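You operate a simulated robot arm through the tools that you are given. There is no shell and no other tool.

Carry out the task below with a simulated robot arm. There is one attempt and no reset: what you move stays moved.

## Task
Send about 20 litres from valve one to the hopper.
Fine: before any water runs, green clamp on the ribbed hose tight, inlet valve open, orange lever to hopper; valve one closed after; the meter is not reset; other valves stay; nothing spilt.

The check looks at the end state, three seconds after you hand in, the way a careful person would. Anything else that was tipped, shoved, dropped, spilled or broken makes it a failure.

## Robot
A 7-joint arm with a three-finger gripper, fixed in place. Base frame: the origin is on the floor under the middle of its stand, x ahead of it, y to its left, z up; the work surface is at about z = 640. Readings come in mm, degrees, newtons and seconds.
It reaches about 1342 mm from its shoulder. Its first joint turns from -166.0 to 166.0 degrees. Payload 2.69 kg.
The tool frame sits at the grasp point between the pads (the TCP): z along the fingers, y along the line on which they close. The tips reach 30 mm beyond it. The gripper opens to 128 mm; its body begins 117 mm behind the TCP.
Orientation is that of the tool frame in the base frame, as [roll, pitch, yaw] about the fixed x, y, z axes, in that order (R = Rz(yaw) Ry(pitch) Rx(roll)). With the fingers straight down and closing along the base's y, the tool's x points along the base's -x, its y along +y and its z along -z.

## Interface
- The arm moves only by the tool step_arm. Its arguments are lists of equal length, an entry for each row: "grip": the closure in counts, from 0 (fully open) to 255 (shut); "slide": the shift along the tool's x, y, z in mm, a list of three; "angular": the turn, a rotation vector about the tool's x, y, z in degrees, a list of three. In form: {"grip": [grip, ...], "slide": [[x, y, z], ...], "angular": [[rx, ry, rz], ...]}. A call has 1 to 20 rows; each row is the pose to reach, as a shift and turn from the pose commanded when the call began, along the tool's axes at that moment. Each row takes 0.2 s and may step no farther than 50 mm and 8.6 degrees from the row before; otherwise, or with a gripper value out of range, the whole call is refused. Where a pose cannot be reached the arm comes as near as it can. A force on the tool above 80 N (or 10 N above the force at the start of the call, whichever is more), or a blocked arm, ends the call early, and 0.2 s more pass. Each finger travels about 127 mm/s and halts on what it meets, pressing with about 41 N; the grip force reading is that of the motor and also rises with nothing between the fingers. The clock runs only during rows and for 0.2 s after the last one: add rows that repeat a pose to give the fingers time. It gives the time, the measured TCP pose, the force on the tool (base axes), the opening and the grip force at its end, in the units of the frame above (readings bear some noise), with the torque about the TCP (base axes, N m) and any sound that the robot's microphone picked up.
- Cameras (640 x 400 px; columns grow to the right, rows downward): "scene" is fixed at [226.2, -483.9, 1513.3]; the picture's right is [-0.27, -0.96, 0.00], its down [-0.72, 0.20, -0.66] and it looks along [0.63, -0.18, -0.75] (base axes); focal length 214 px, centre (320, 200). "wrist" rides on the gripper at [58, 54, -131] in the tool frame; the picture's right is [-0.68, 0.74, 0.00], its down [-0.62, -0.57, -0.55] and it looks along [-0.40, -0.37, 0.84] (tool axes); focal length 234 px, centre (320, 200). There is no depth. A picture from a camera that has moved, and an enlarged one, comes with that camera's place and axes in the base frame and with its lens. The place of the scene camera against the robot may be out by one fixed shift of up to 25 mm in any direction.
- capture(camera): a new picture of that camera. The clock stands still meanwhile.
- move_column(by): moves the trunk up (or, below 0, down) by that many mm; the arm rides with it, the base frame stays. It gives what a move gives, with no picture.
- zoom(camera, box): a new picture of the part [left, top, right, bottom] of that camera's present view, enlarged. The clock stands still meanwhile.
- close_job(): hands the job in; it is judged then, once.

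Places have to be worked out from the pictures, the camera data and where the tool is seen. Open the gripper and draw the arm clear of the work before you hand the job in, unless the task says otherwise.

The tools are called after ">>>" by a JSON object that holds its "method" and its "body". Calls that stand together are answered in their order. step_arm: Moves the arm, as the interface text tells. Its arguments: {"type":"object","properties":{"grip":{"type":"array","items":{"type":"number"}},"slide":{"type":"array","items":{"type":"array","items":{"type":"number"}}},"angular":{"type":"array","items":{"type":"array","items":{"type":"number"}}}},"required":["grip","slide","angular"]} The other tools are called the same way: move_column (by) moves the trunk up or down; capture (camera) takes a picture; zoom (camera, box) takes an enlarged picture of a part of a camera's view; close_job () hands the job in.

At the start:

```text
t: 0.0
ee_pos: [720.2, -314.0, 1194.8]
orientation: [-180.0, 0.0, -180.0]
ft_force: [-0.7, -0.6, 0.7]
ft_torque: [0.01, -0.02, -0.02]
grip_width: 127.7
grasp_force: 0.0
trunk travel left (down, up): [-150.0, 200.0]
```

scene: 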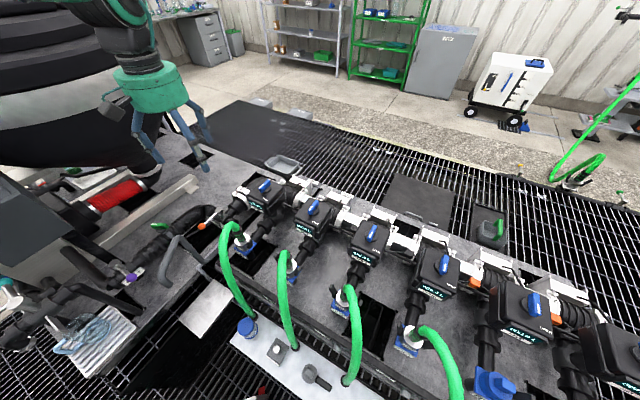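
wrist: 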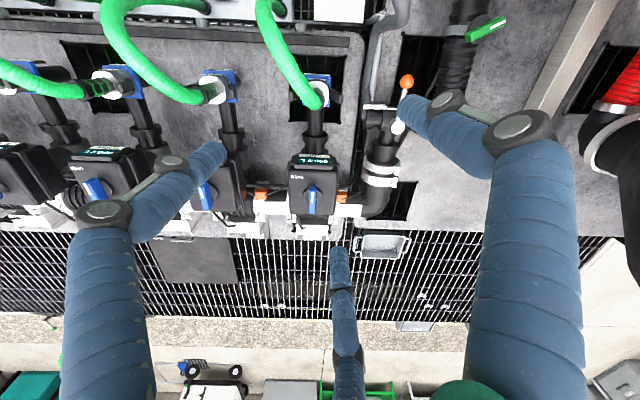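

The pictures show a row of valves with blue handles, green hoses, an orange lever, and a green clamp on a ribbed hose. I'll zoom in to study the details before moving.

>>> {"method": "zoom", "body": {"camera": "scene", "box": [120, 160, 280, 260]}}

>>> {"method": "zoom", "body": {"camera": "scene", "box": [220, 160, 400, 272]}}

>>> {"method": "zoom", "body": {"camera": "scene", "box": [0, 160, 240, 310]}}

>>> {"method": "zoom", "body": {"camera": "scene", "box": [400, 230, 640, 400]}}

>>> {"method": "zoom", "body": {"camera": "wrist", "box": [360, 0, 520, 100]}}

>>> {"method": "zoom", "body": {"camera": "wrist", "box": [260, 100, 420, 240]}}

```text
4.00 times, centred on (200, 210) of scene
camera zoom: at [226.2, -483.9, 1513.3], right [-0.27, -0.96, 0.0], down [-0.72, 0.2, -0.66], along [0.63, -0.18, -0.75], focal length 858 px, centre (800, 160)
```

zoom: 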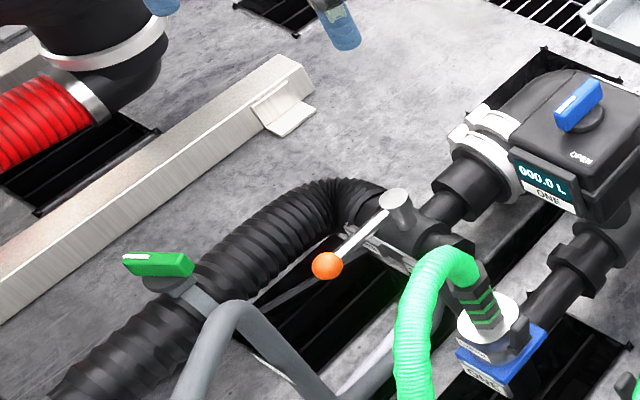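

```text
3.56 times, centred on (310, 216) of scene
camera zoom: at [226.2, -483.9, 1513.3], right [-0.27, -0.96, 0.0], down [-0.72, 0.2, -0.66], along [0.63, -0.18, -0.75], focal length 763 px, centre (356, 143)
```

zoom: 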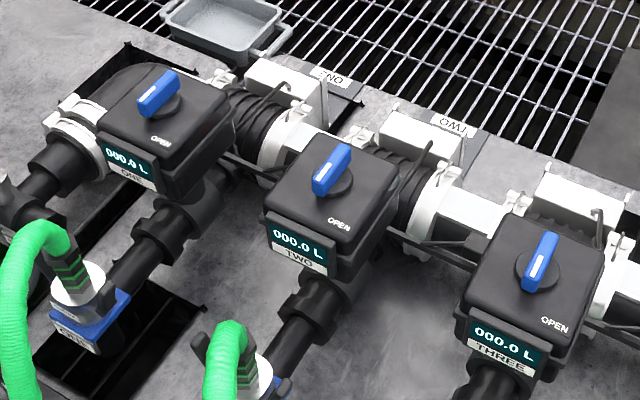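

```text
2.67 times, centred on (120, 235) of scene
camera zoom: at [226.2, -483.9, 1513.3], right [-0.27, -0.96, 0.0], down [-0.72, 0.2, -0.66], along [0.63, -0.18, -0.75], focal length 572 px, centre (853, 107)
```

zoom: 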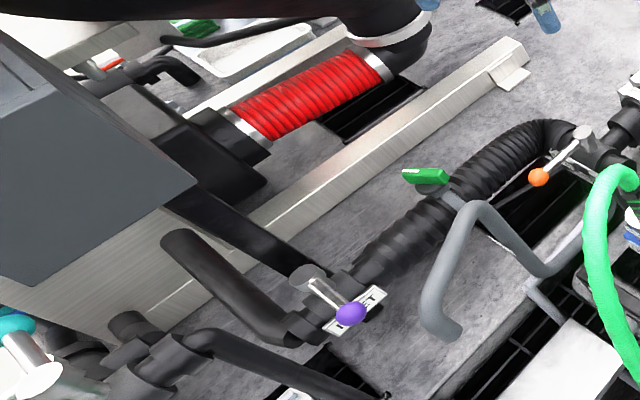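

```text
2.35 times, centred on (520, 315) of scene
camera zoom: at [226.2, -483.9, 1513.3], right [-0.27, -0.96, 0.0], down [-0.72, 0.2, -0.66], along [0.63, -0.18, -0.75], focal length 505 px, centre (-151, -71)
```

zoom: 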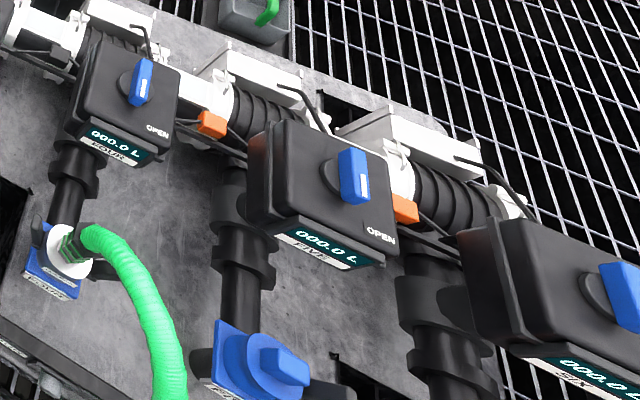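

```text
4.00 times, centred on (440, 50) of wrist
camera zoom: at [661.9, -261.5, 1325.8], right [0.68, 0.74, 0.0], down [0.62, -0.57, 0.55], along [0.4, -0.37, -0.84], focal length 937 px, centre (-160, 800)
```

zoom: 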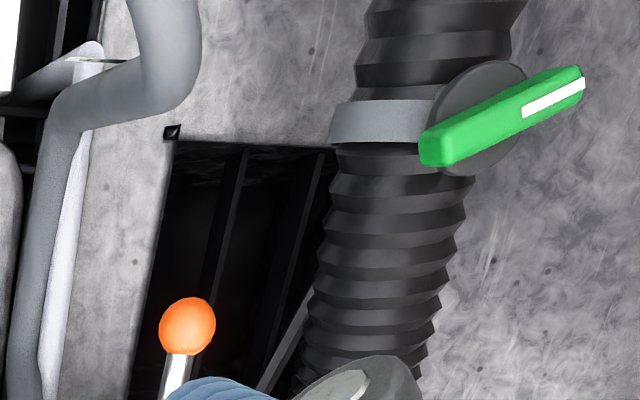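

```text
2.86 times, centred on (340, 170) of wrist
camera zoom: at [661.9, -261.5, 1325.8], right [0.68, 0.74, 0.0], down [0.62, -0.57, 0.55], along [0.4, -0.37, -0.84], focal length 669 px, centre (263, 286)
```

zoom: 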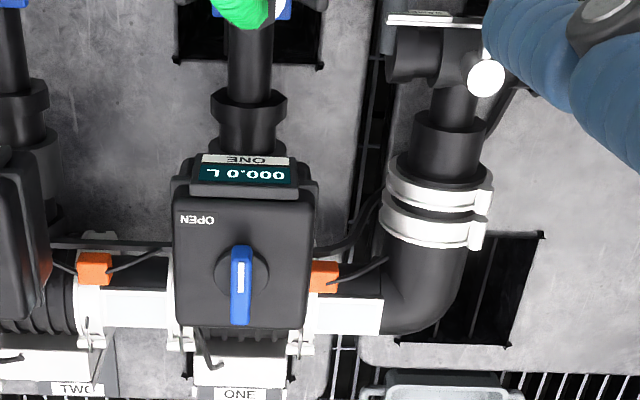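

I'll zoom more tightly on each control and label: the orange lever, the purple lever, the teal item, and the small boxes around valve one.

>>> {"method": "zoom", "body": {"camera": "scene", "box": [190, 200, 254, 240]}}

>>> {"method": "zoom", "body": {"camera": "scene", "box": [100, 250, 180, 300]}}

>>> {"method": "zoom", "body": {"camera": "scene", "box": [0, 260, 160, 360]}}

>>> {"method": "zoom", "body": {"camera": "scene", "box": [220, 165, 300, 215]}}

>>> {"method": "zoom", "body": {"camera": "scene", "box": [0, 150, 120, 225]}}

>>> {"method": "zoom", "body": {"camera": "scene", "box": [180, 290, 340, 400]}}

>>> {"method": "zoom", "body": {"camera": "scene", "box": [220, 220, 300, 270]}}

```text
10.00 times, centred on (222, 220) of scene
camera zoom: at [226.2, -483.9, 1513.3], right [-0.27, -0.96, 0.0], down [-0.72, 0.2, -0.66], along [0.63, -0.18, -0.75], focal length 2145 px, centre (1300, 0)
```

zoom: 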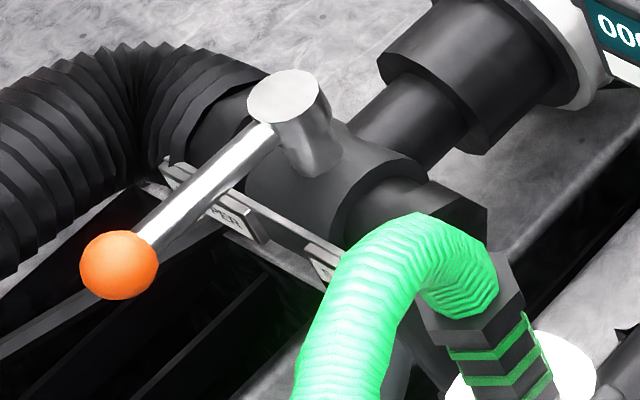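

```text
8.00 times, centred on (140, 275) of scene
camera zoom: at [226.2, -483.9, 1513.3], right [-0.27, -0.96, 0.0], down [-0.72, 0.2, -0.66], along [0.63, -0.18, -0.75], focal length 1716 px, centre (1760, -400)
```

zoom: 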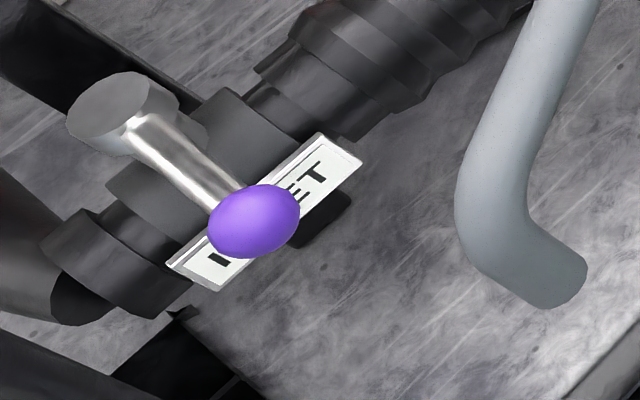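

```text
4.00 times, centred on (80, 310) of scene
camera zoom: at [226.2, -483.9, 1513.3], right [-0.27, -0.96, 0.0], down [-0.72, 0.2, -0.66], along [0.63, -0.18, -0.75], focal length 858 px, centre (1280, -240)
```

zoom: 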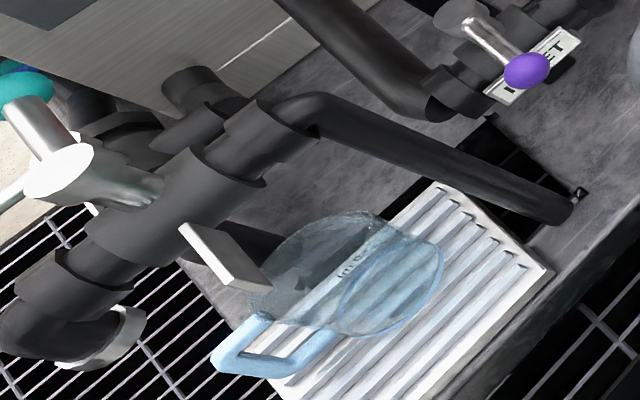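

```text
8.00 times, centred on (260, 190) of scene
camera zoom: at [226.2, -483.9, 1513.3], right [-0.27, -0.96, 0.0], down [-0.72, 0.2, -0.66], along [0.63, -0.18, -0.75], focal length 1716 px, centre (800, 280)
```

zoom: 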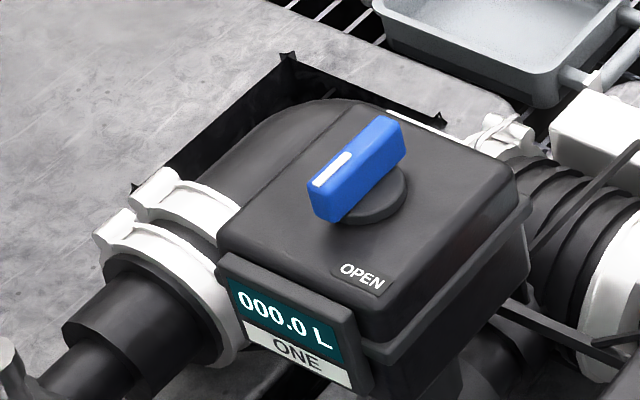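

```text
5.33 times, centred on (60, 188) of scene
camera zoom: at [226.2, -483.9, 1513.3], right [-0.27, -0.96, 0.0], down [-0.72, 0.2, -0.66], along [0.63, -0.18, -0.75], focal length 1144 px, centre (1707, 267)
```

zoom: 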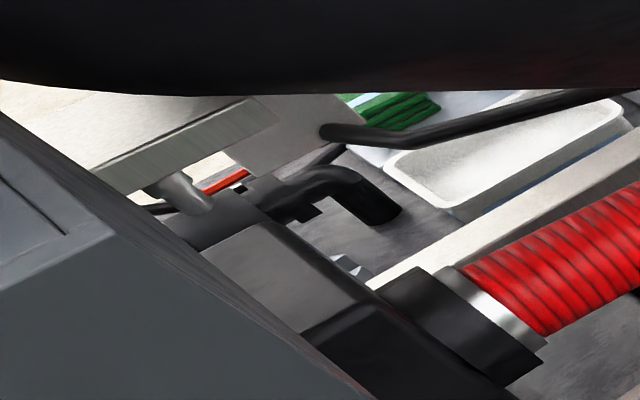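

```text
3.64 times, centred on (260, 345) of scene
camera zoom: at [226.2, -483.9, 1513.3], right [-0.27, -0.96, 0.0], down [-0.72, 0.2, -0.66], along [0.63, -0.18, -0.75], focal length 780 px, centre (538, -327)
```

zoom: 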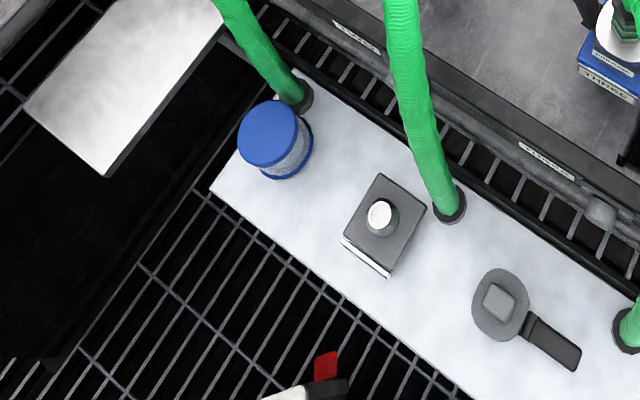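

```text
8.00 times, centred on (260, 245) of scene
camera zoom: at [226.2, -483.9, 1513.3], right [-0.27, -0.96, 0.0], down [-0.72, 0.2, -0.66], along [0.63, -0.18, -0.75], focal length 1716 px, centre (800, -160)
```

zoom: 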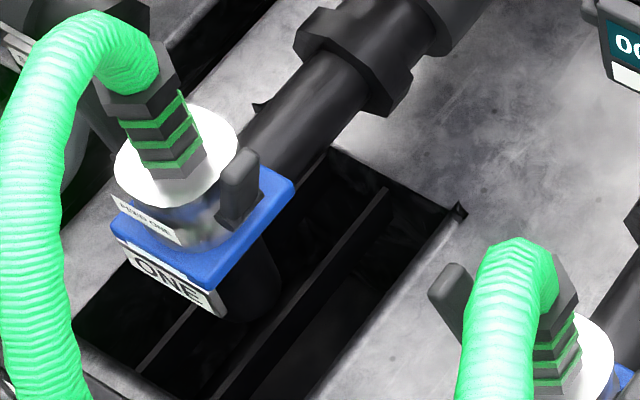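

The rig seems turned about 45° to the base: manifold along about (0.68, 0.74), with the displays facing (-0.74, 0.68). I estimate knob ONE near (831,-438,930), and the orange lever hub near (857,-237,850) with its ball near (803,-176,830). I'll shift the wrist camera at a safe height to view the orange lever, clamp and labels.

>>> {"method": "step_arm", "body": {"grip": [0, 0, 0, 0, 0, 0, 0], "slide": [[10, 45, 0], [20, 90, 0], [30, 135, 0], [40, 180, 0], [50, 225, 0], [60, 270, 0], [60, 270, 0]], "angular": [[0, 0, 0], [0, 0, 0], [0, 0, 0], [0, 0, 0], [0, 0, 0], [0, 0, 0], [0, 0, 0]]}}

>>> {"method": "capture", "body": {"camera": "wrist"}}

>>> {"method": "capture", "body": {"camera": "scene"}}

```text
t: 1.6
ee_pos: [661.6, -43.3, 1196.2]
orientation: [180.0, 0.0, 179.9]
ft_force: [0.1, 0.9, 0.9]
ft_torque: [-0.06, -0.02, 0.02]
grip_width: 128.0
grasp_force: 0.1
trunk travel left (down, up): [-150.0, 200.0]
```

```text
taken
camera wrist: at [602.1, 10.0, 1325.3], right [0.68, 0.74, 0.0], down [0.62, -0.57, 0.55], along [0.4, -0.37, -0.84], focal length 234 px, centre (320, 200)
```

wrist: 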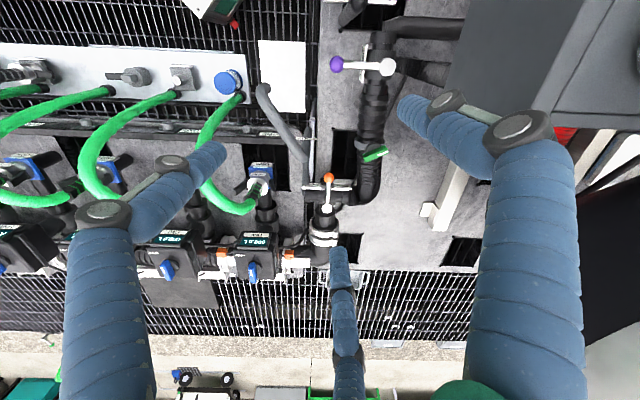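

```text
taken
```

scene: 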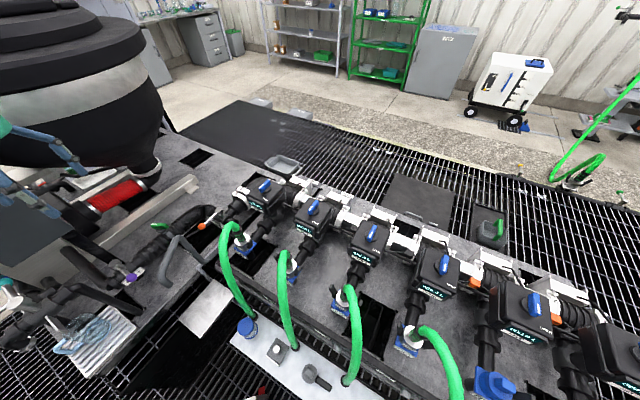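

The whole branch is now in the wrist view, so I'll enlarge the parts that matter.

>>> {"method": "zoom", "body": {"camera": "wrist", "box": [290, 160, 370, 210]}}

>>> {"method": "zoom", "body": {"camera": "wrist", "box": [340, 125, 420, 175]}}

>>> {"method": "zoom", "body": {"camera": "wrist", "box": [310, 20, 430, 95]}}

>>> {"method": "zoom", "body": {"camera": "wrist", "box": [220, 210, 340, 285]}}

>>> {"method": "zoom", "body": {"camera": "wrist", "box": [160, 40, 320, 140]}}

>>> {"method": "zoom", "body": {"camera": "wrist", "box": [0, 130, 200, 260]}}

>>> {"method": "zoom", "body": {"camera": "wrist", "box": [180, 0, 640, 130]}}

>>> {"method": "zoom", "body": {"camera": "scene", "box": [0, 100, 220, 240]}}

```text
8.00 times, centred on (330, 185) of wrist
camera zoom: at [602.1, 10.0, 1325.3], right [0.68, 0.74, 0.0], down [0.62, -0.57, 0.55], along [0.4, -0.37, -0.84], focal length 1873 px, centre (240, 320)
```

zoom: 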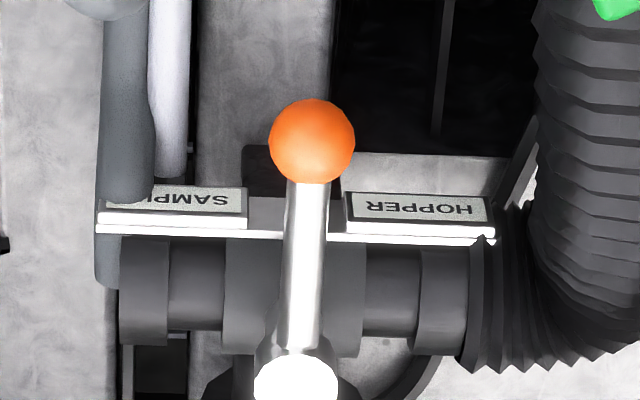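

```text
8.00 times, centred on (380, 150) of wrist
camera zoom: at [602.1, 10.0, 1325.3], right [0.68, 0.74, 0.0], down [0.62, -0.57, 0.55], along [0.4, -0.37, -0.84], focal length 1873 px, centre (-160, 600)
```

zoom: 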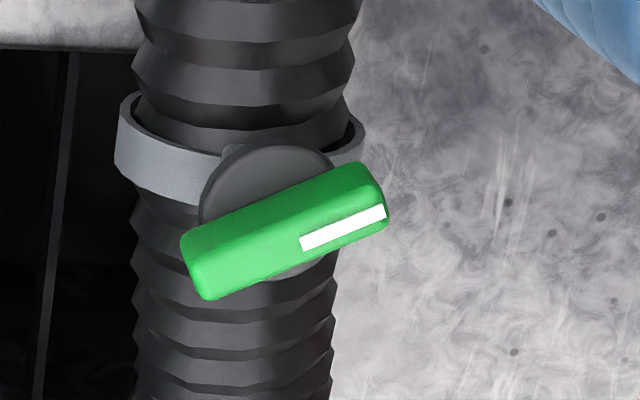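

```text
5.33 times, centred on (370, 58) of wrist
camera zoom: at [602.1, 10.0, 1325.3], right [0.68, 0.74, 0.0], down [0.62, -0.57, 0.55], along [0.4, -0.37, -0.84], focal length 1249 px, centre (53, 960)
```

zoom: 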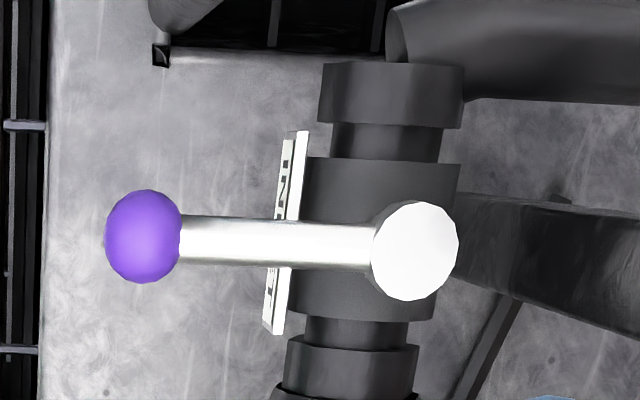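

```text
5.33 times, centred on (280, 248) of wrist
camera zoom: at [602.1, 10.0, 1325.3], right [0.68, 0.74, 0.0], down [0.62, -0.57, 0.55], along [0.4, -0.37, -0.84], focal length 1249 px, centre (533, -53)
```

zoom: 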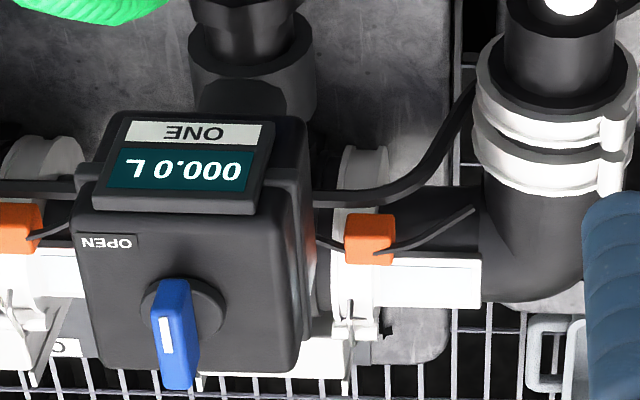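

```text
4.00 times, centred on (240, 90) of wrist
camera zoom: at [602.1, 10.0, 1325.3], right [0.68, 0.74, 0.0], down [0.62, -0.57, 0.55], along [0.4, -0.37, -0.84], focal length 937 px, centre (640, 640)
```

zoom: 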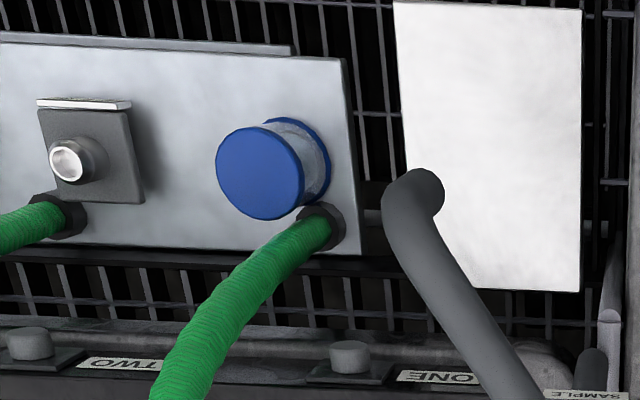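

```text
3.08 times, centred on (100, 195) of wrist
camera zoom: at [602.1, 10.0, 1325.3], right [0.68, 0.74, 0.0], down [0.62, -0.57, 0.55], along [0.4, -0.37, -0.84], focal length 720 px, centre (997, 215)
```

zoom: 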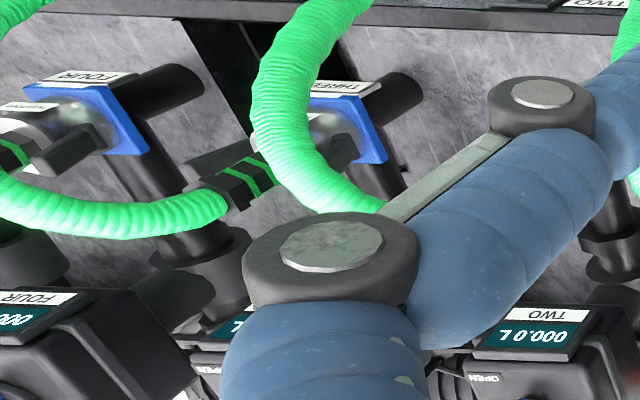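

```text
1.39 times, centred on (410, 65) of wrist
camera zoom: at [602.1, 10.0, 1325.3], right [0.68, 0.74, 0.0], down [0.62, -0.57, 0.55], along [0.4, -0.37, -0.84], focal length 326 px, centre (195, 388)
```

zoom: 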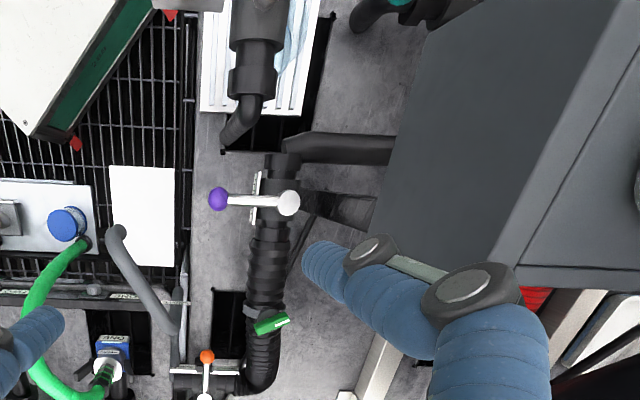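

```text
2.86 times, centred on (110, 170) of scene
camera zoom: at [226.2, -483.9, 1513.3], right [-0.27, -0.96, 0.0], down [-0.72, 0.2, -0.66], along [0.63, -0.18, -0.75], focal length 613 px, centre (920, 286)
```

zoom: 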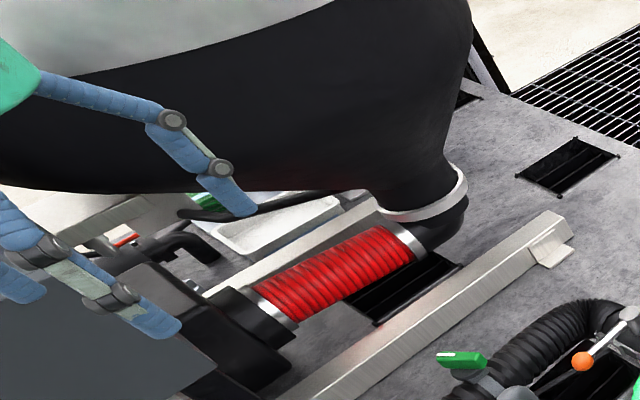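

The labels read clearly: HOPPER lies toward +a (45°) and SAMPLE toward -a, with the orange lever in the middle. The purple INLET lever stands across its pipe. I place the green clamp handle near (833,-33,827), white end toward about 74°, and a tall grey box corner near (752,108,987). I'll turn the tool about 74° and come lower for a close look at the clamp, keeping clear of that box.

>>> {"method": "step_arm", "body": {"grip": [0, 0, 0, 0, 0, 0, 0, 0, 0, 0], "slide": [[-9, -5, 20], [-18, -10, 40], [-27, -15, 60], [-36, -20, 80], [-45, -25, 100], [-54, -30, 120], [-63, -35, 140], [-72, -40, 160], [-82, -44, 190], [-82, -44, 190]], "angular": [[0, 0, -8.2], [0, 0, -16.4], [0, 0, -24.6], [0, 0, -32.8], [0, 0, -41], [0, 0, -49.2], [0, 0, -57.4], [0, 0, -65.6], [0, 0, -74], [0, 0, -74]]}}

>>> {"method": "capture", "body": {"camera": "wrist"}}

>>> {"method": "capture", "body": {"camera": "scene"}}

```text
t: 3.8
ee_pos: [744.8, -89.2, 1007.5]
orientation: [179.8, 0.0, -105.9]
ft_force: [0.7, 0.3, -1.0]
ft_torque: [0.0, 0.06, -0.01]
grip_width: 128.2
grasp_force: 0.1
trunk travel left (down, up): [-150.0, 200.0]
```

```text
taken
camera wrist: at [677.1, -131.1, 1136.4], right [-0.52, 0.85, 0.0], down [0.71, 0.44, 0.55], along [0.47, 0.29, -0.84], focal length 234 px, centre (320, 200)
```

wrist: 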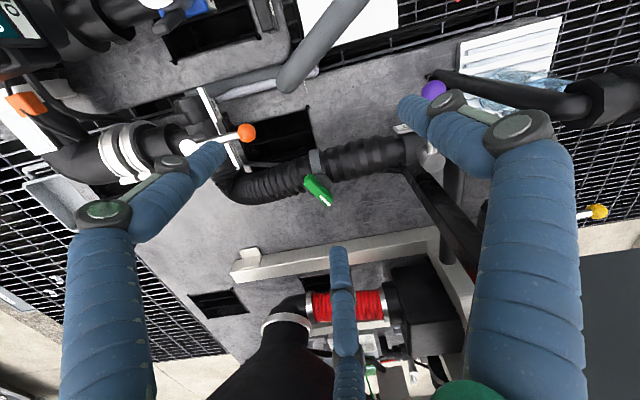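

```text
taken
```

scene: 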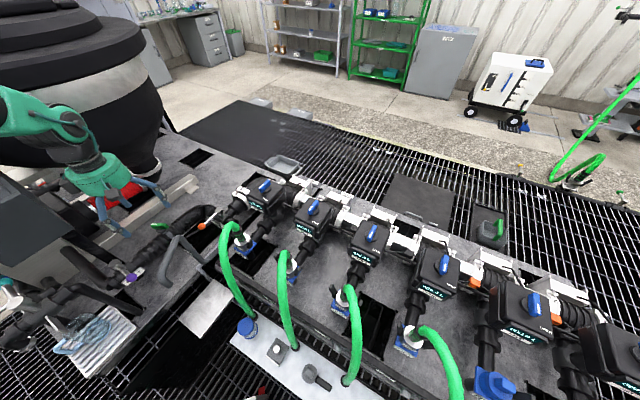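

The clamp is now seen from the -a side, so I'll enlarge it.

>>> {"method": "zoom", "body": {"camera": "wrist", "box": [280, 140, 360, 220]}}

>>> {"method": "zoom", "body": {"camera": "wrist", "box": [380, 70, 480, 180]}}

>>> {"method": "zoom", "body": {"camera": "scene", "box": [145, 205, 185, 245]}}

>>> {"method": "zoom", "body": {"camera": "wrist", "box": [160, 90, 280, 190]}}

```text
5.00 times, centred on (320, 180) of wrist
camera zoom: at [677.1, -131.1, 1136.4], right [-0.52, 0.85, 0.0], down [0.71, 0.44, 0.55], along [0.47, 0.29, -0.84], focal length 1171 px, centre (320, 300)
```

zoom: 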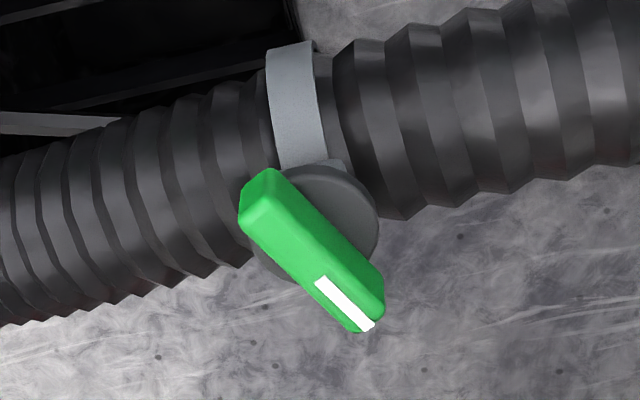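

```text
3.64 times, centred on (430, 125) of wrist
camera zoom: at [677.1, -131.1, 1136.4], right [-0.52, 0.85, 0.0], down [0.71, 0.44, 0.55], along [0.47, 0.29, -0.84], focal length 852 px, centre (-80, 473)
```

zoom: 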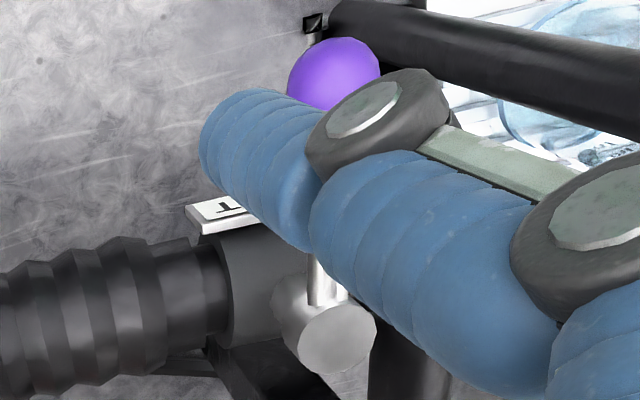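

```text
10.00 times, centred on (165, 225) of scene
camera zoom: at [226.2, -483.9, 1513.3], right [-0.27, -0.96, 0.0], down [-0.72, 0.2, -0.66], along [0.63, -0.18, -0.75], focal length 2145 px, centre (1870, -50)
```

zoom: 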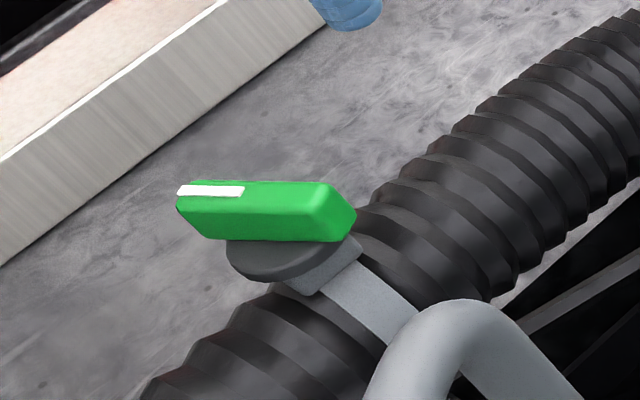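

```text
4.00 times, centred on (220, 140) of wrist
camera zoom: at [677.1, -131.1, 1136.4], right [-0.52, 0.85, 0.0], down [0.71, 0.44, 0.55], along [0.47, 0.29, -0.84], focal length 937 px, centre (720, 440)
```

zoom: 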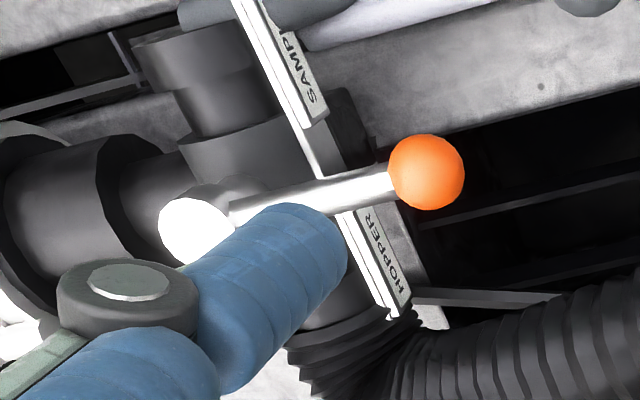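

Zoomed pictures are rendered sharply, so I'll zoom tighter for markings on the clamp, the knob of valve ONE, and the purple lever's plate.

>>> {"method": "zoom", "body": {"camera": "wrist", "box": [300, 165, 340, 210]}}

>>> {"method": "zoom", "body": {"camera": "scene", "box": [470, 205, 520, 250]}}

>>> {"method": "zoom", "body": {"camera": "scene", "box": [245, 170, 285, 210]}}

>>> {"method": "zoom", "body": {"camera": "scene", "box": [105, 255, 155, 295]}}

>>> {"method": "zoom", "body": {"camera": "scene", "box": [60, 200, 130, 250]}}

```text
8.89 times, centred on (320, 188) of wrist
camera zoom: at [677.1, -131.1, 1136.4], right [-0.52, 0.85, 0.0], down [0.71, 0.44, 0.55], along [0.47, 0.29, -0.84], focal length 2082 px, centre (320, 311)
```

zoom: 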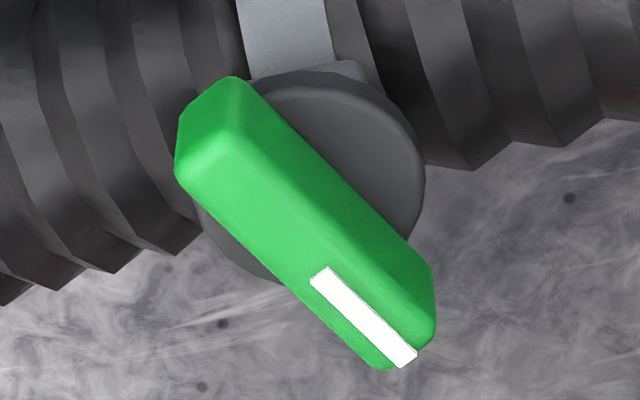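

```text
8.89 times, centred on (495, 228) of scene
camera zoom: at [226.2, -483.9, 1513.3], right [-0.27, -0.96, 0.0], down [-0.72, 0.2, -0.66], along [0.63, -0.18, -0.75], focal length 1906 px, centre (-1236, -44)
```

zoom: 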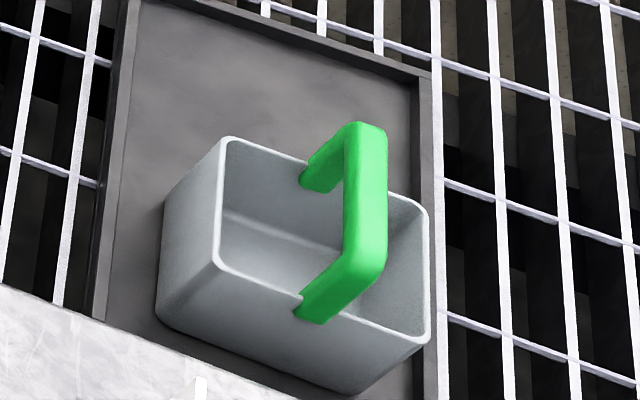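

```text
10.00 times, centred on (265, 190) of scene
camera zoom: at [226.2, -483.9, 1513.3], right [-0.27, -0.96, 0.0], down [-0.72, 0.2, -0.66], along [0.63, -0.18, -0.75], focal length 2145 px, centre (870, 300)
```

zoom: 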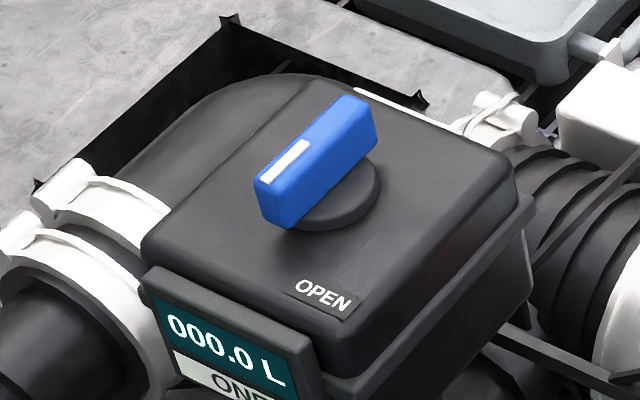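

```text
10.00 times, centred on (130, 275) of scene
camera zoom: at [226.2, -483.9, 1513.3], right [-0.27, -0.96, 0.0], down [-0.72, 0.2, -0.66], along [0.63, -0.18, -0.75], focal length 2145 px, centre (2220, -550)
```

zoom: 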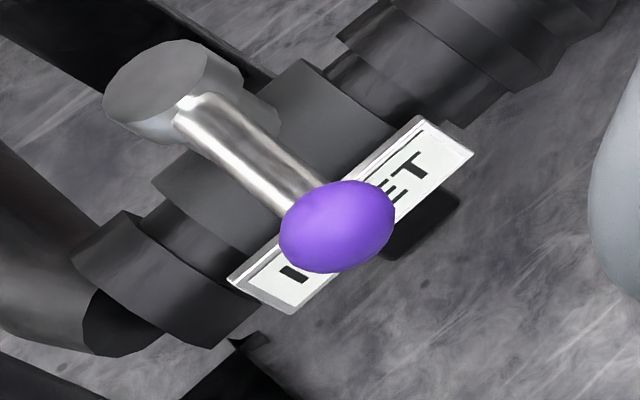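

```text
8.00 times, centred on (95, 225) of scene
camera zoom: at [226.2, -483.9, 1513.3], right [-0.27, -0.96, 0.0], down [-0.72, 0.2, -0.66], along [0.63, -0.18, -0.75], focal length 1716 px, centre (2120, 0)
```

zoom: 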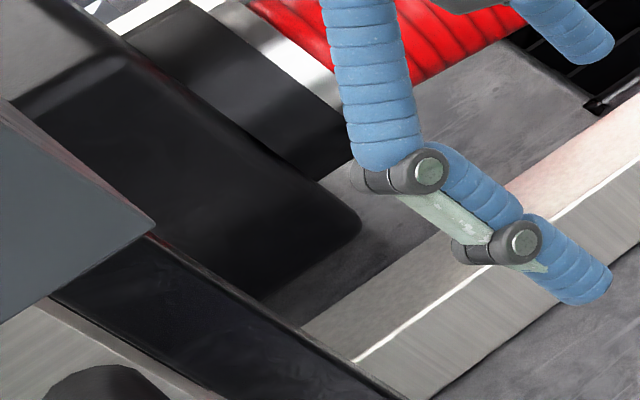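

No markings on the clamp; its knob axis looks close to vertical, handle top near z 827, running along azimuth about 73°, which the tool's x now matches. I'll pre-close the fingers to about 50 mm and go above the clamp knob at TCP z≈905 to check alignment.

>>> {"method": "step_arm", "body": {"grip": [60, 120, 150, 150, 150], "slide": [[-20, -18, 25], [-40, -36, 50], [-60, -54, 75], [-77, -70.8, 102], [-77, -70.8, 102]], "angular": [[0, 0, 0], [0, 0, 0], [0, 0, 0], [0, 0, 0], [0, 0, 0]]}}

>>> {"method": "capture", "body": {"camera": "wrist"}}

>>> {"method": "zoom", "body": {"camera": "scene", "box": [90, 150, 250, 270]}}

```text
t: 5.0
ee_pos: [835.3, -33.3, 900.7]
orientation: [179.9, 0.0, -106.0]
ft_force: [0.3, 0.7, -1.1]
ft_torque: [-0.02, 0.0, -0.03]
grip_width: 52.7
grasp_force: 0.0
trunk travel left (down, up): [-150.0, 200.0]
```

```text
taken
camera wrist: at [766.4, -76.5, 1031.4], right [-0.52, 0.85, 0.0], down [0.71, 0.44, 0.55], along [0.47, 0.29, -0.84], focal length 234 px, centre (320, 200)
```

wrist: 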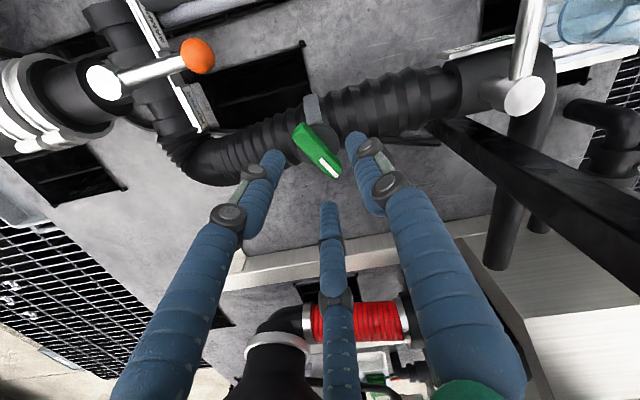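

```text
3.33 times, centred on (170, 210) of scene
camera zoom: at [226.2, -483.9, 1513.3], right [-0.27, -0.96, 0.0], down [-0.72, 0.2, -0.66], along [0.63, -0.18, -0.75], focal length 715 px, centre (820, 167)
```

zoom: 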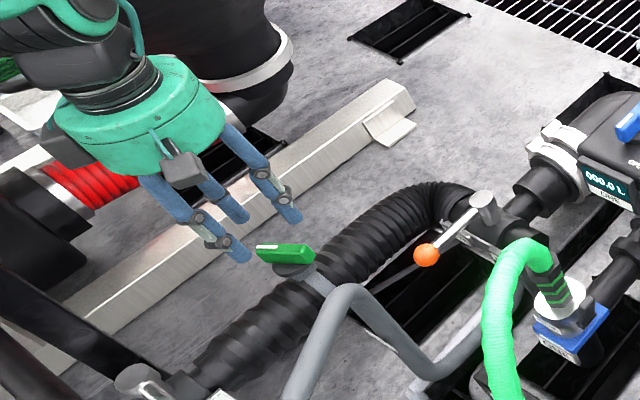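

I'll enlarge the clamp and fingers in this wrist view to refine the knob's centre.

>>> {"method": "zoom", "body": {"camera": "wrist", "box": [270, 90, 400, 220]}}

>>> {"method": "zoom", "body": {"camera": "wrist", "box": [480, 30, 580, 130]}}

```text
3.08 times, centred on (335, 155) of wrist
camera zoom: at [766.4, -76.5, 1031.4], right [-0.52, 0.85, 0.0], down [0.71, 0.44, 0.55], along [0.47, 0.29, -0.84], focal length 720 px, centre (274, 338)
```

zoom: 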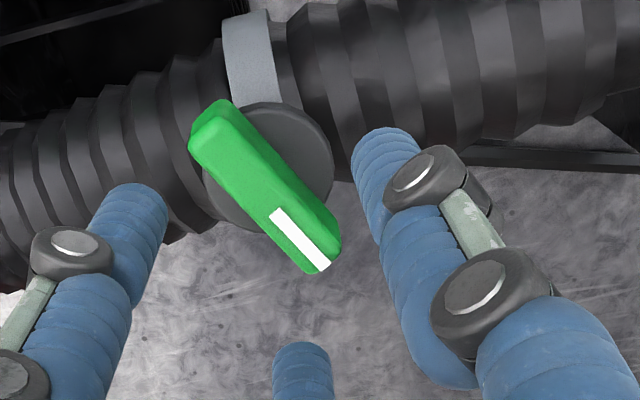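

```text
4.00 times, centred on (530, 80) of wrist
camera zoom: at [766.4, -76.5, 1031.4], right [-0.52, 0.85, 0.0], down [0.71, 0.44, 0.55], along [0.47, 0.29, -0.84], focal length 937 px, centre (-520, 680)
```

zoom: 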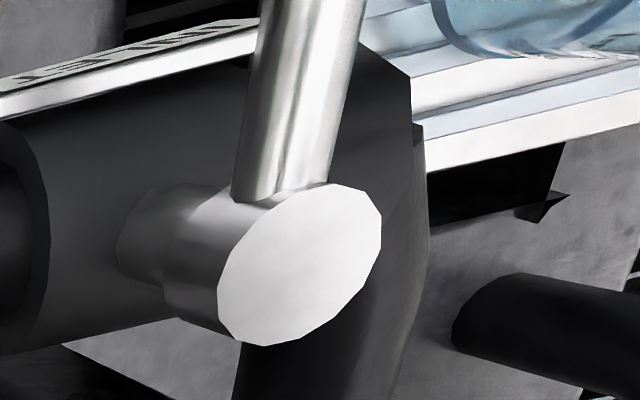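

The knob centre comes out at about (835,-34.5), handle top near z 827, and the TCP is right over it. I'll descend about 55 mm so the tips straddle the handle, then check.

>>> {"method": "step_arm", "body": {"grip": [150, 150, 150, 150, 150], "slide": [[0, 0, 15], [0, 0, 30], [0, 0, 45], [0, 0, 55], [0, 0, 55]], "angular": [[0, 0, 0], [0, 0, 0], [0, 0, 0], [0, 0, 0], [0, 0, 0]]}}

>>> {"method": "zoom", "body": {"camera": "wrist", "box": [240, 90, 400, 250]}}

>>> {"method": "zoom", "body": {"camera": "scene", "box": [120, 180, 200, 260]}}

```text
t: 6.2
ee_pos: [834.8, -31.3, 848.9]
orientation: [-179.8, 0.0, -106.0]
ft_force: [23.4, 22.9, 17.5]
ft_torque: [0.81, -0.42, 0.07]
grip_width: 83.3
grasp_force: 18.9
trunk travel left (down, up): [-150.0, 200.0]
```

```text
2.50 times, centred on (320, 170) of wrist
camera zoom: at [766.2, -74.4, 979.3], right [-0.52, 0.85, 0.0], down [0.71, 0.44, 0.55], along [0.47, 0.29, -0.83], focal length 585 px, centre (320, 275)
```

zoom: 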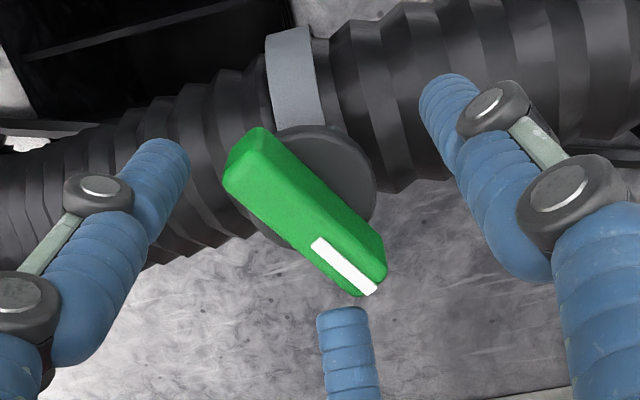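

```text
5.00 times, centred on (160, 220) of scene
camera zoom: at [226.2, -483.9, 1513.3], right [-0.27, -0.96, 0.0], down [-0.72, 0.2, -0.66], along [0.63, -0.18, -0.75], focal length 1072 px, centre (1120, 100)
```

zoom: 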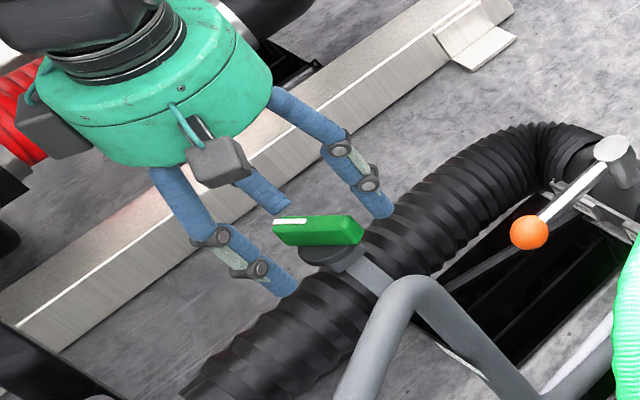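

The descent met light contact (33 N sideways toward azimuth 44°, where the middle finger is). It came down on the white end of the handle and was pushed outward, but the handle has not moved. I'll back up and open wider before going down again.

>>> {"method": "step_arm", "body": {"grip": [95, 95, 95, 95, 95], "slide": [[0, 0, -10], [0, 0, -25], [0, 0, -40], [0, 0, -40], [0, 0, -40]], "angular": [[0, 0, 0], [0, 0, 0], [0, 0, 0], [0, 0, 0], [0, 0, 0]]}}

>>> {"method": "zoom", "body": {"camera": "wrist", "box": [240, 90, 400, 250]}}

>>> {"method": "zoom", "body": {"camera": "scene", "box": [120, 180, 200, 260]}}

```text
t: 7.4
ee_pos: [830.3, -33.5, 889.1]
orientation: [180.0, 0.0, -106.1]
ft_force: [0.5, -0.3, -0.3]
ft_torque: [0.01, -0.03, 0.02]
grip_width: 80.6
grasp_force: 0.1
trunk travel left (down, up): [-150.0, 200.0]
```

```text
2.50 times, centred on (320, 170) of wrist
camera zoom: at [763.7, -76.2, 1018.8], right [-0.52, 0.85, 0.0], down [0.71, 0.44, 0.55], along [0.47, 0.29, -0.84], focal length 585 px, centre (320, 275)
```

zoom: 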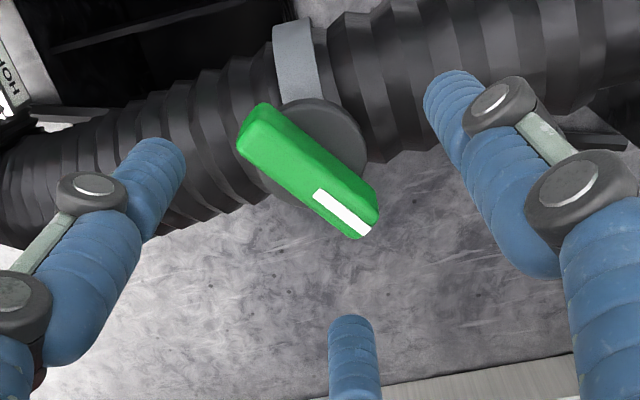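

```text
5.00 times, centred on (160, 220) of scene
camera zoom: at [226.2, -483.9, 1513.3], right [-0.27, -0.96, 0.0], down [-0.72, 0.2, -0.66], along [0.63, -0.18, -0.75], focal length 1072 px, centre (1120, 100)
```

zoom: 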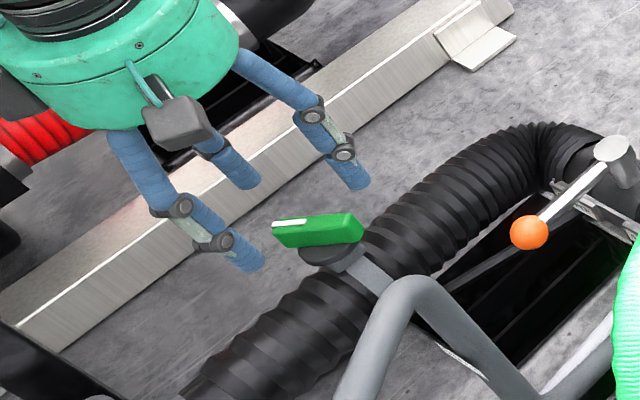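

The light touch turned the handle a few degrees counter-clockwise (now about 79°), which shows it turns freely. I'll centre the TCP at about (836.5,-34.4), match the handle angle, descend with the fingers open about 80 mm, and then close.

>>> {"method": "step_arm", "body": {"grip": [95, 95, 95, 95, 95], "slide": [[-1.5, -5.3, 0], [-1.5, -5.3, 15], [-1.5, -5.3, 30], [-1.5, -5.3, 46], [-1.5, -5.3, 46]], "angular": [[0, 0, -5.5], [0, 0, -5.5], [0, 0, -5.5], [0, 0, -5.5], [0, 0, -5.5]]}}

>>> {"method": "zoom", "body": {"camera": "wrist", "box": [240, 90, 400, 250]}}

>>> {"method": "zoom", "body": {"camera": "scene", "box": [120, 180, 200, 260]}}

```text
t: 8.6
ee_pos: [838.0, -34.0, 841.9]
orientation: [180.0, -0.1, -100.5]
ft_force: [0.4, -0.1, -0.1]
ft_torque: [-0.05, 0.03, 0.02]
grip_width: 80.3
grasp_force: 0.2
trunk travel left (down, up): [-150.0, 200.0]
```

```text
2.50 times, centred on (320, 170) of wrist
camera zoom: at [774.1, -83.2, 972.7], right [-0.6, 0.8, 0.0], down [0.67, 0.5, 0.55], along [0.44, 0.33, -0.84], focal length 585 px, centre (320, 275)
```

zoom: 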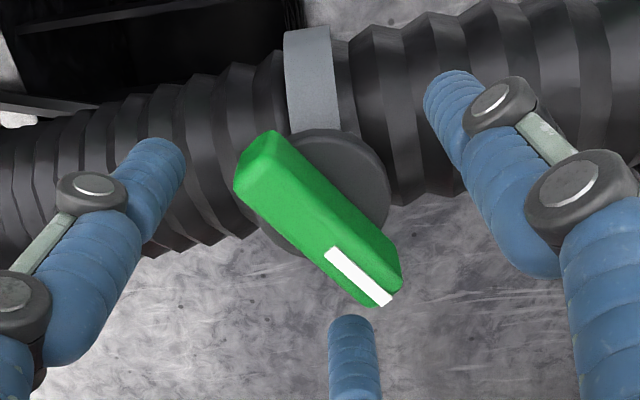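

```text
5.00 times, centred on (160, 220) of scene
camera zoom: at [226.2, -483.9, 1513.3], right [-0.27, -0.96, 0.0], down [-0.72, 0.2, -0.66], along [0.63, -0.18, -0.75], focal length 1072 px, centre (1120, 100)
```

zoom: 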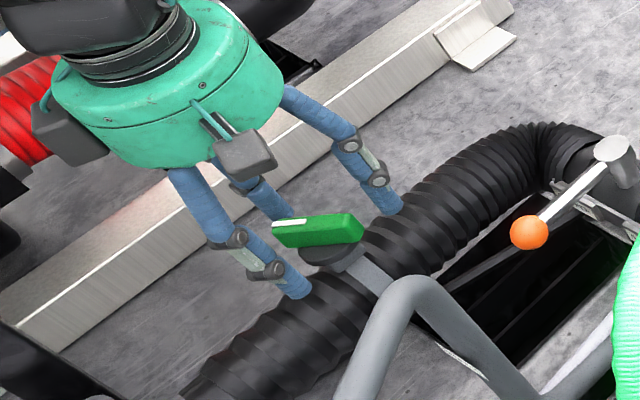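

The fingers straddle the handle with no contact, TCP about (838,-34,842), well centred. Now I'll close on the handle.

>>> {"method": "step_arm", "body": {"grip": [140, 180, 220, 255, 255], "slide": [[0, 0, 0], [0, 0, 0], [0, 0, 0], [0, 0, 0], [0, 0, 0]], "angular": [[0, 0, 0], [0, 0, 0], [0, 0, 0], [0, 0, 0], [0, 0, 0]]}}

>>> {"method": "zoom", "body": {"camera": "wrist", "box": [240, 90, 400, 250]}}

>>> {"method": "zoom", "body": {"camera": "scene", "box": [120, 180, 200, 260]}}

```text
t: 9.8
ee_pos: [837.3, -33.8, 842.9]
orientation: [180.0, 0.0, -100.5]
ft_force: [2.5, -0.9, -0.6]
ft_torque: [0.03, 0.19, -0.03]
grip_width: 41.1
grasp_force: 45.3
trunk travel left (down, up): [-150.0, 200.0]
```

```text
2.50 times, centred on (320, 170) of wrist
camera zoom: at [773.9, -83.2, 972.9], right [-0.6, 0.8, 0.0], down [0.67, 0.5, 0.55], along [0.44, 0.33, -0.84], focal length 585 px, centre (320, 275)
```

zoom: 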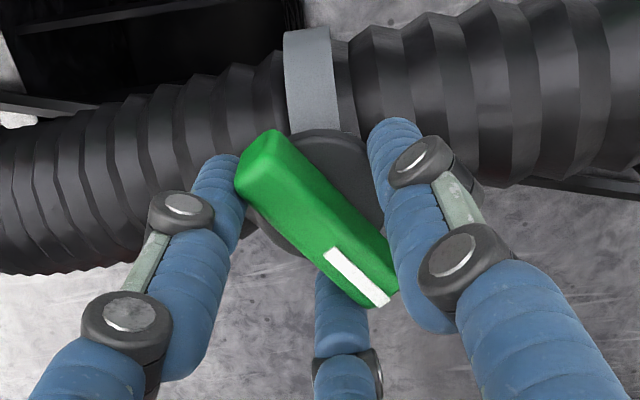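

```text
5.00 times, centred on (160, 220) of scene
camera zoom: at [226.2, -483.9, 1513.3], right [-0.27, -0.96, 0.0], down [-0.72, 0.2, -0.66], along [0.63, -0.18, -0.75], focal length 1072 px, centre (1120, 100)
```

zoom: 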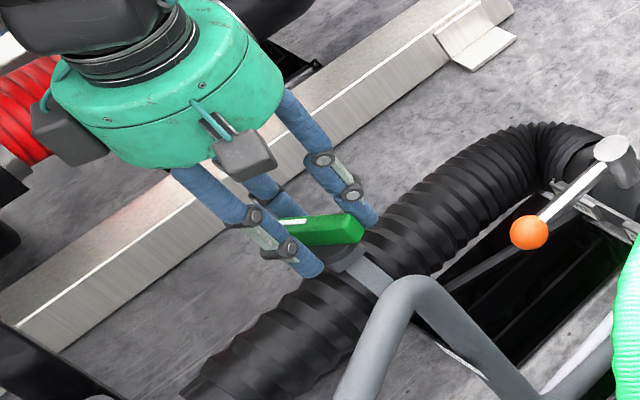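

The handle is held (41 mm, 45 N). I'll turn it clockwise seen from above (positive about tool z) by 40° and read the torque.

>>> {"method": "step_arm", "body": {"grip": [255, 255, 255, 255, 255, 255, 255], "slide": [[0, 0, 0], [0, 0, 0], [0, 0, 0], [0, 0, 0], [0, 0, 0], [0, 0, 0], [0, 0, 0]], "angular": [[0, 0, 7], [0, 0, 14], [0, 0, 21], [0, 0, 28], [0, 0, 35], [0, 0, 40], [0, 0, 40]]}}

>>> {"method": "zoom", "body": {"camera": "wrist", "box": [240, 90, 400, 250]}}

>>> {"method": "zoom", "body": {"camera": "scene", "box": [120, 180, 200, 260]}}

```text
t: 11.4
ee_pos: [838.2, -34.0, 844.4]
orientation: [180.0, 0.0, -140.6]
ft_force: [-1.4, -27.6, 5.0]
ft_torque: [-0.72, 0.79, -0.01]
grip_width: 40.7
grasp_force: 45.1
trunk travel left (down, up): [-150.0, 200.0]
```

```text
2.50 times, centred on (320, 170) of wrist
camera zoom: at [757.8, -31.8, 972.9], right [0.05, 1.0, 0.0], down [0.83, -0.05, 0.55], along [0.55, -0.03, -0.84], focal length 585 px, centre (320, 275)
```

zoom: 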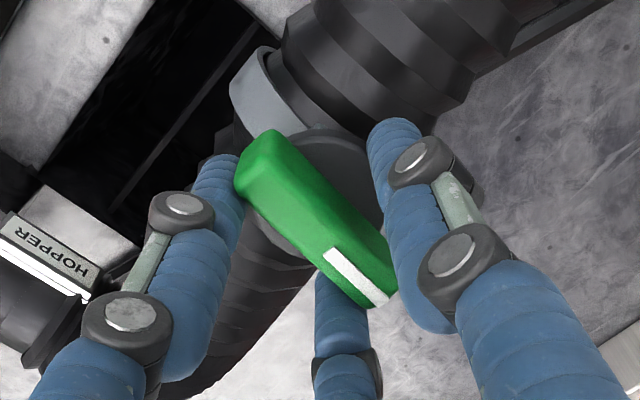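

```text
5.00 times, centred on (160, 220) of scene
camera zoom: at [226.2, -483.9, 1513.3], right [-0.27, -0.96, 0.0], down [-0.72, 0.2, -0.66], along [0.63, -0.18, -0.75], focal length 1072 px, centre (1120, 100)
```

zoom: 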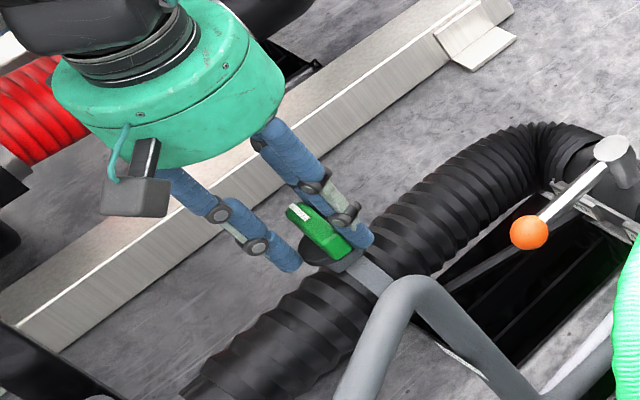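

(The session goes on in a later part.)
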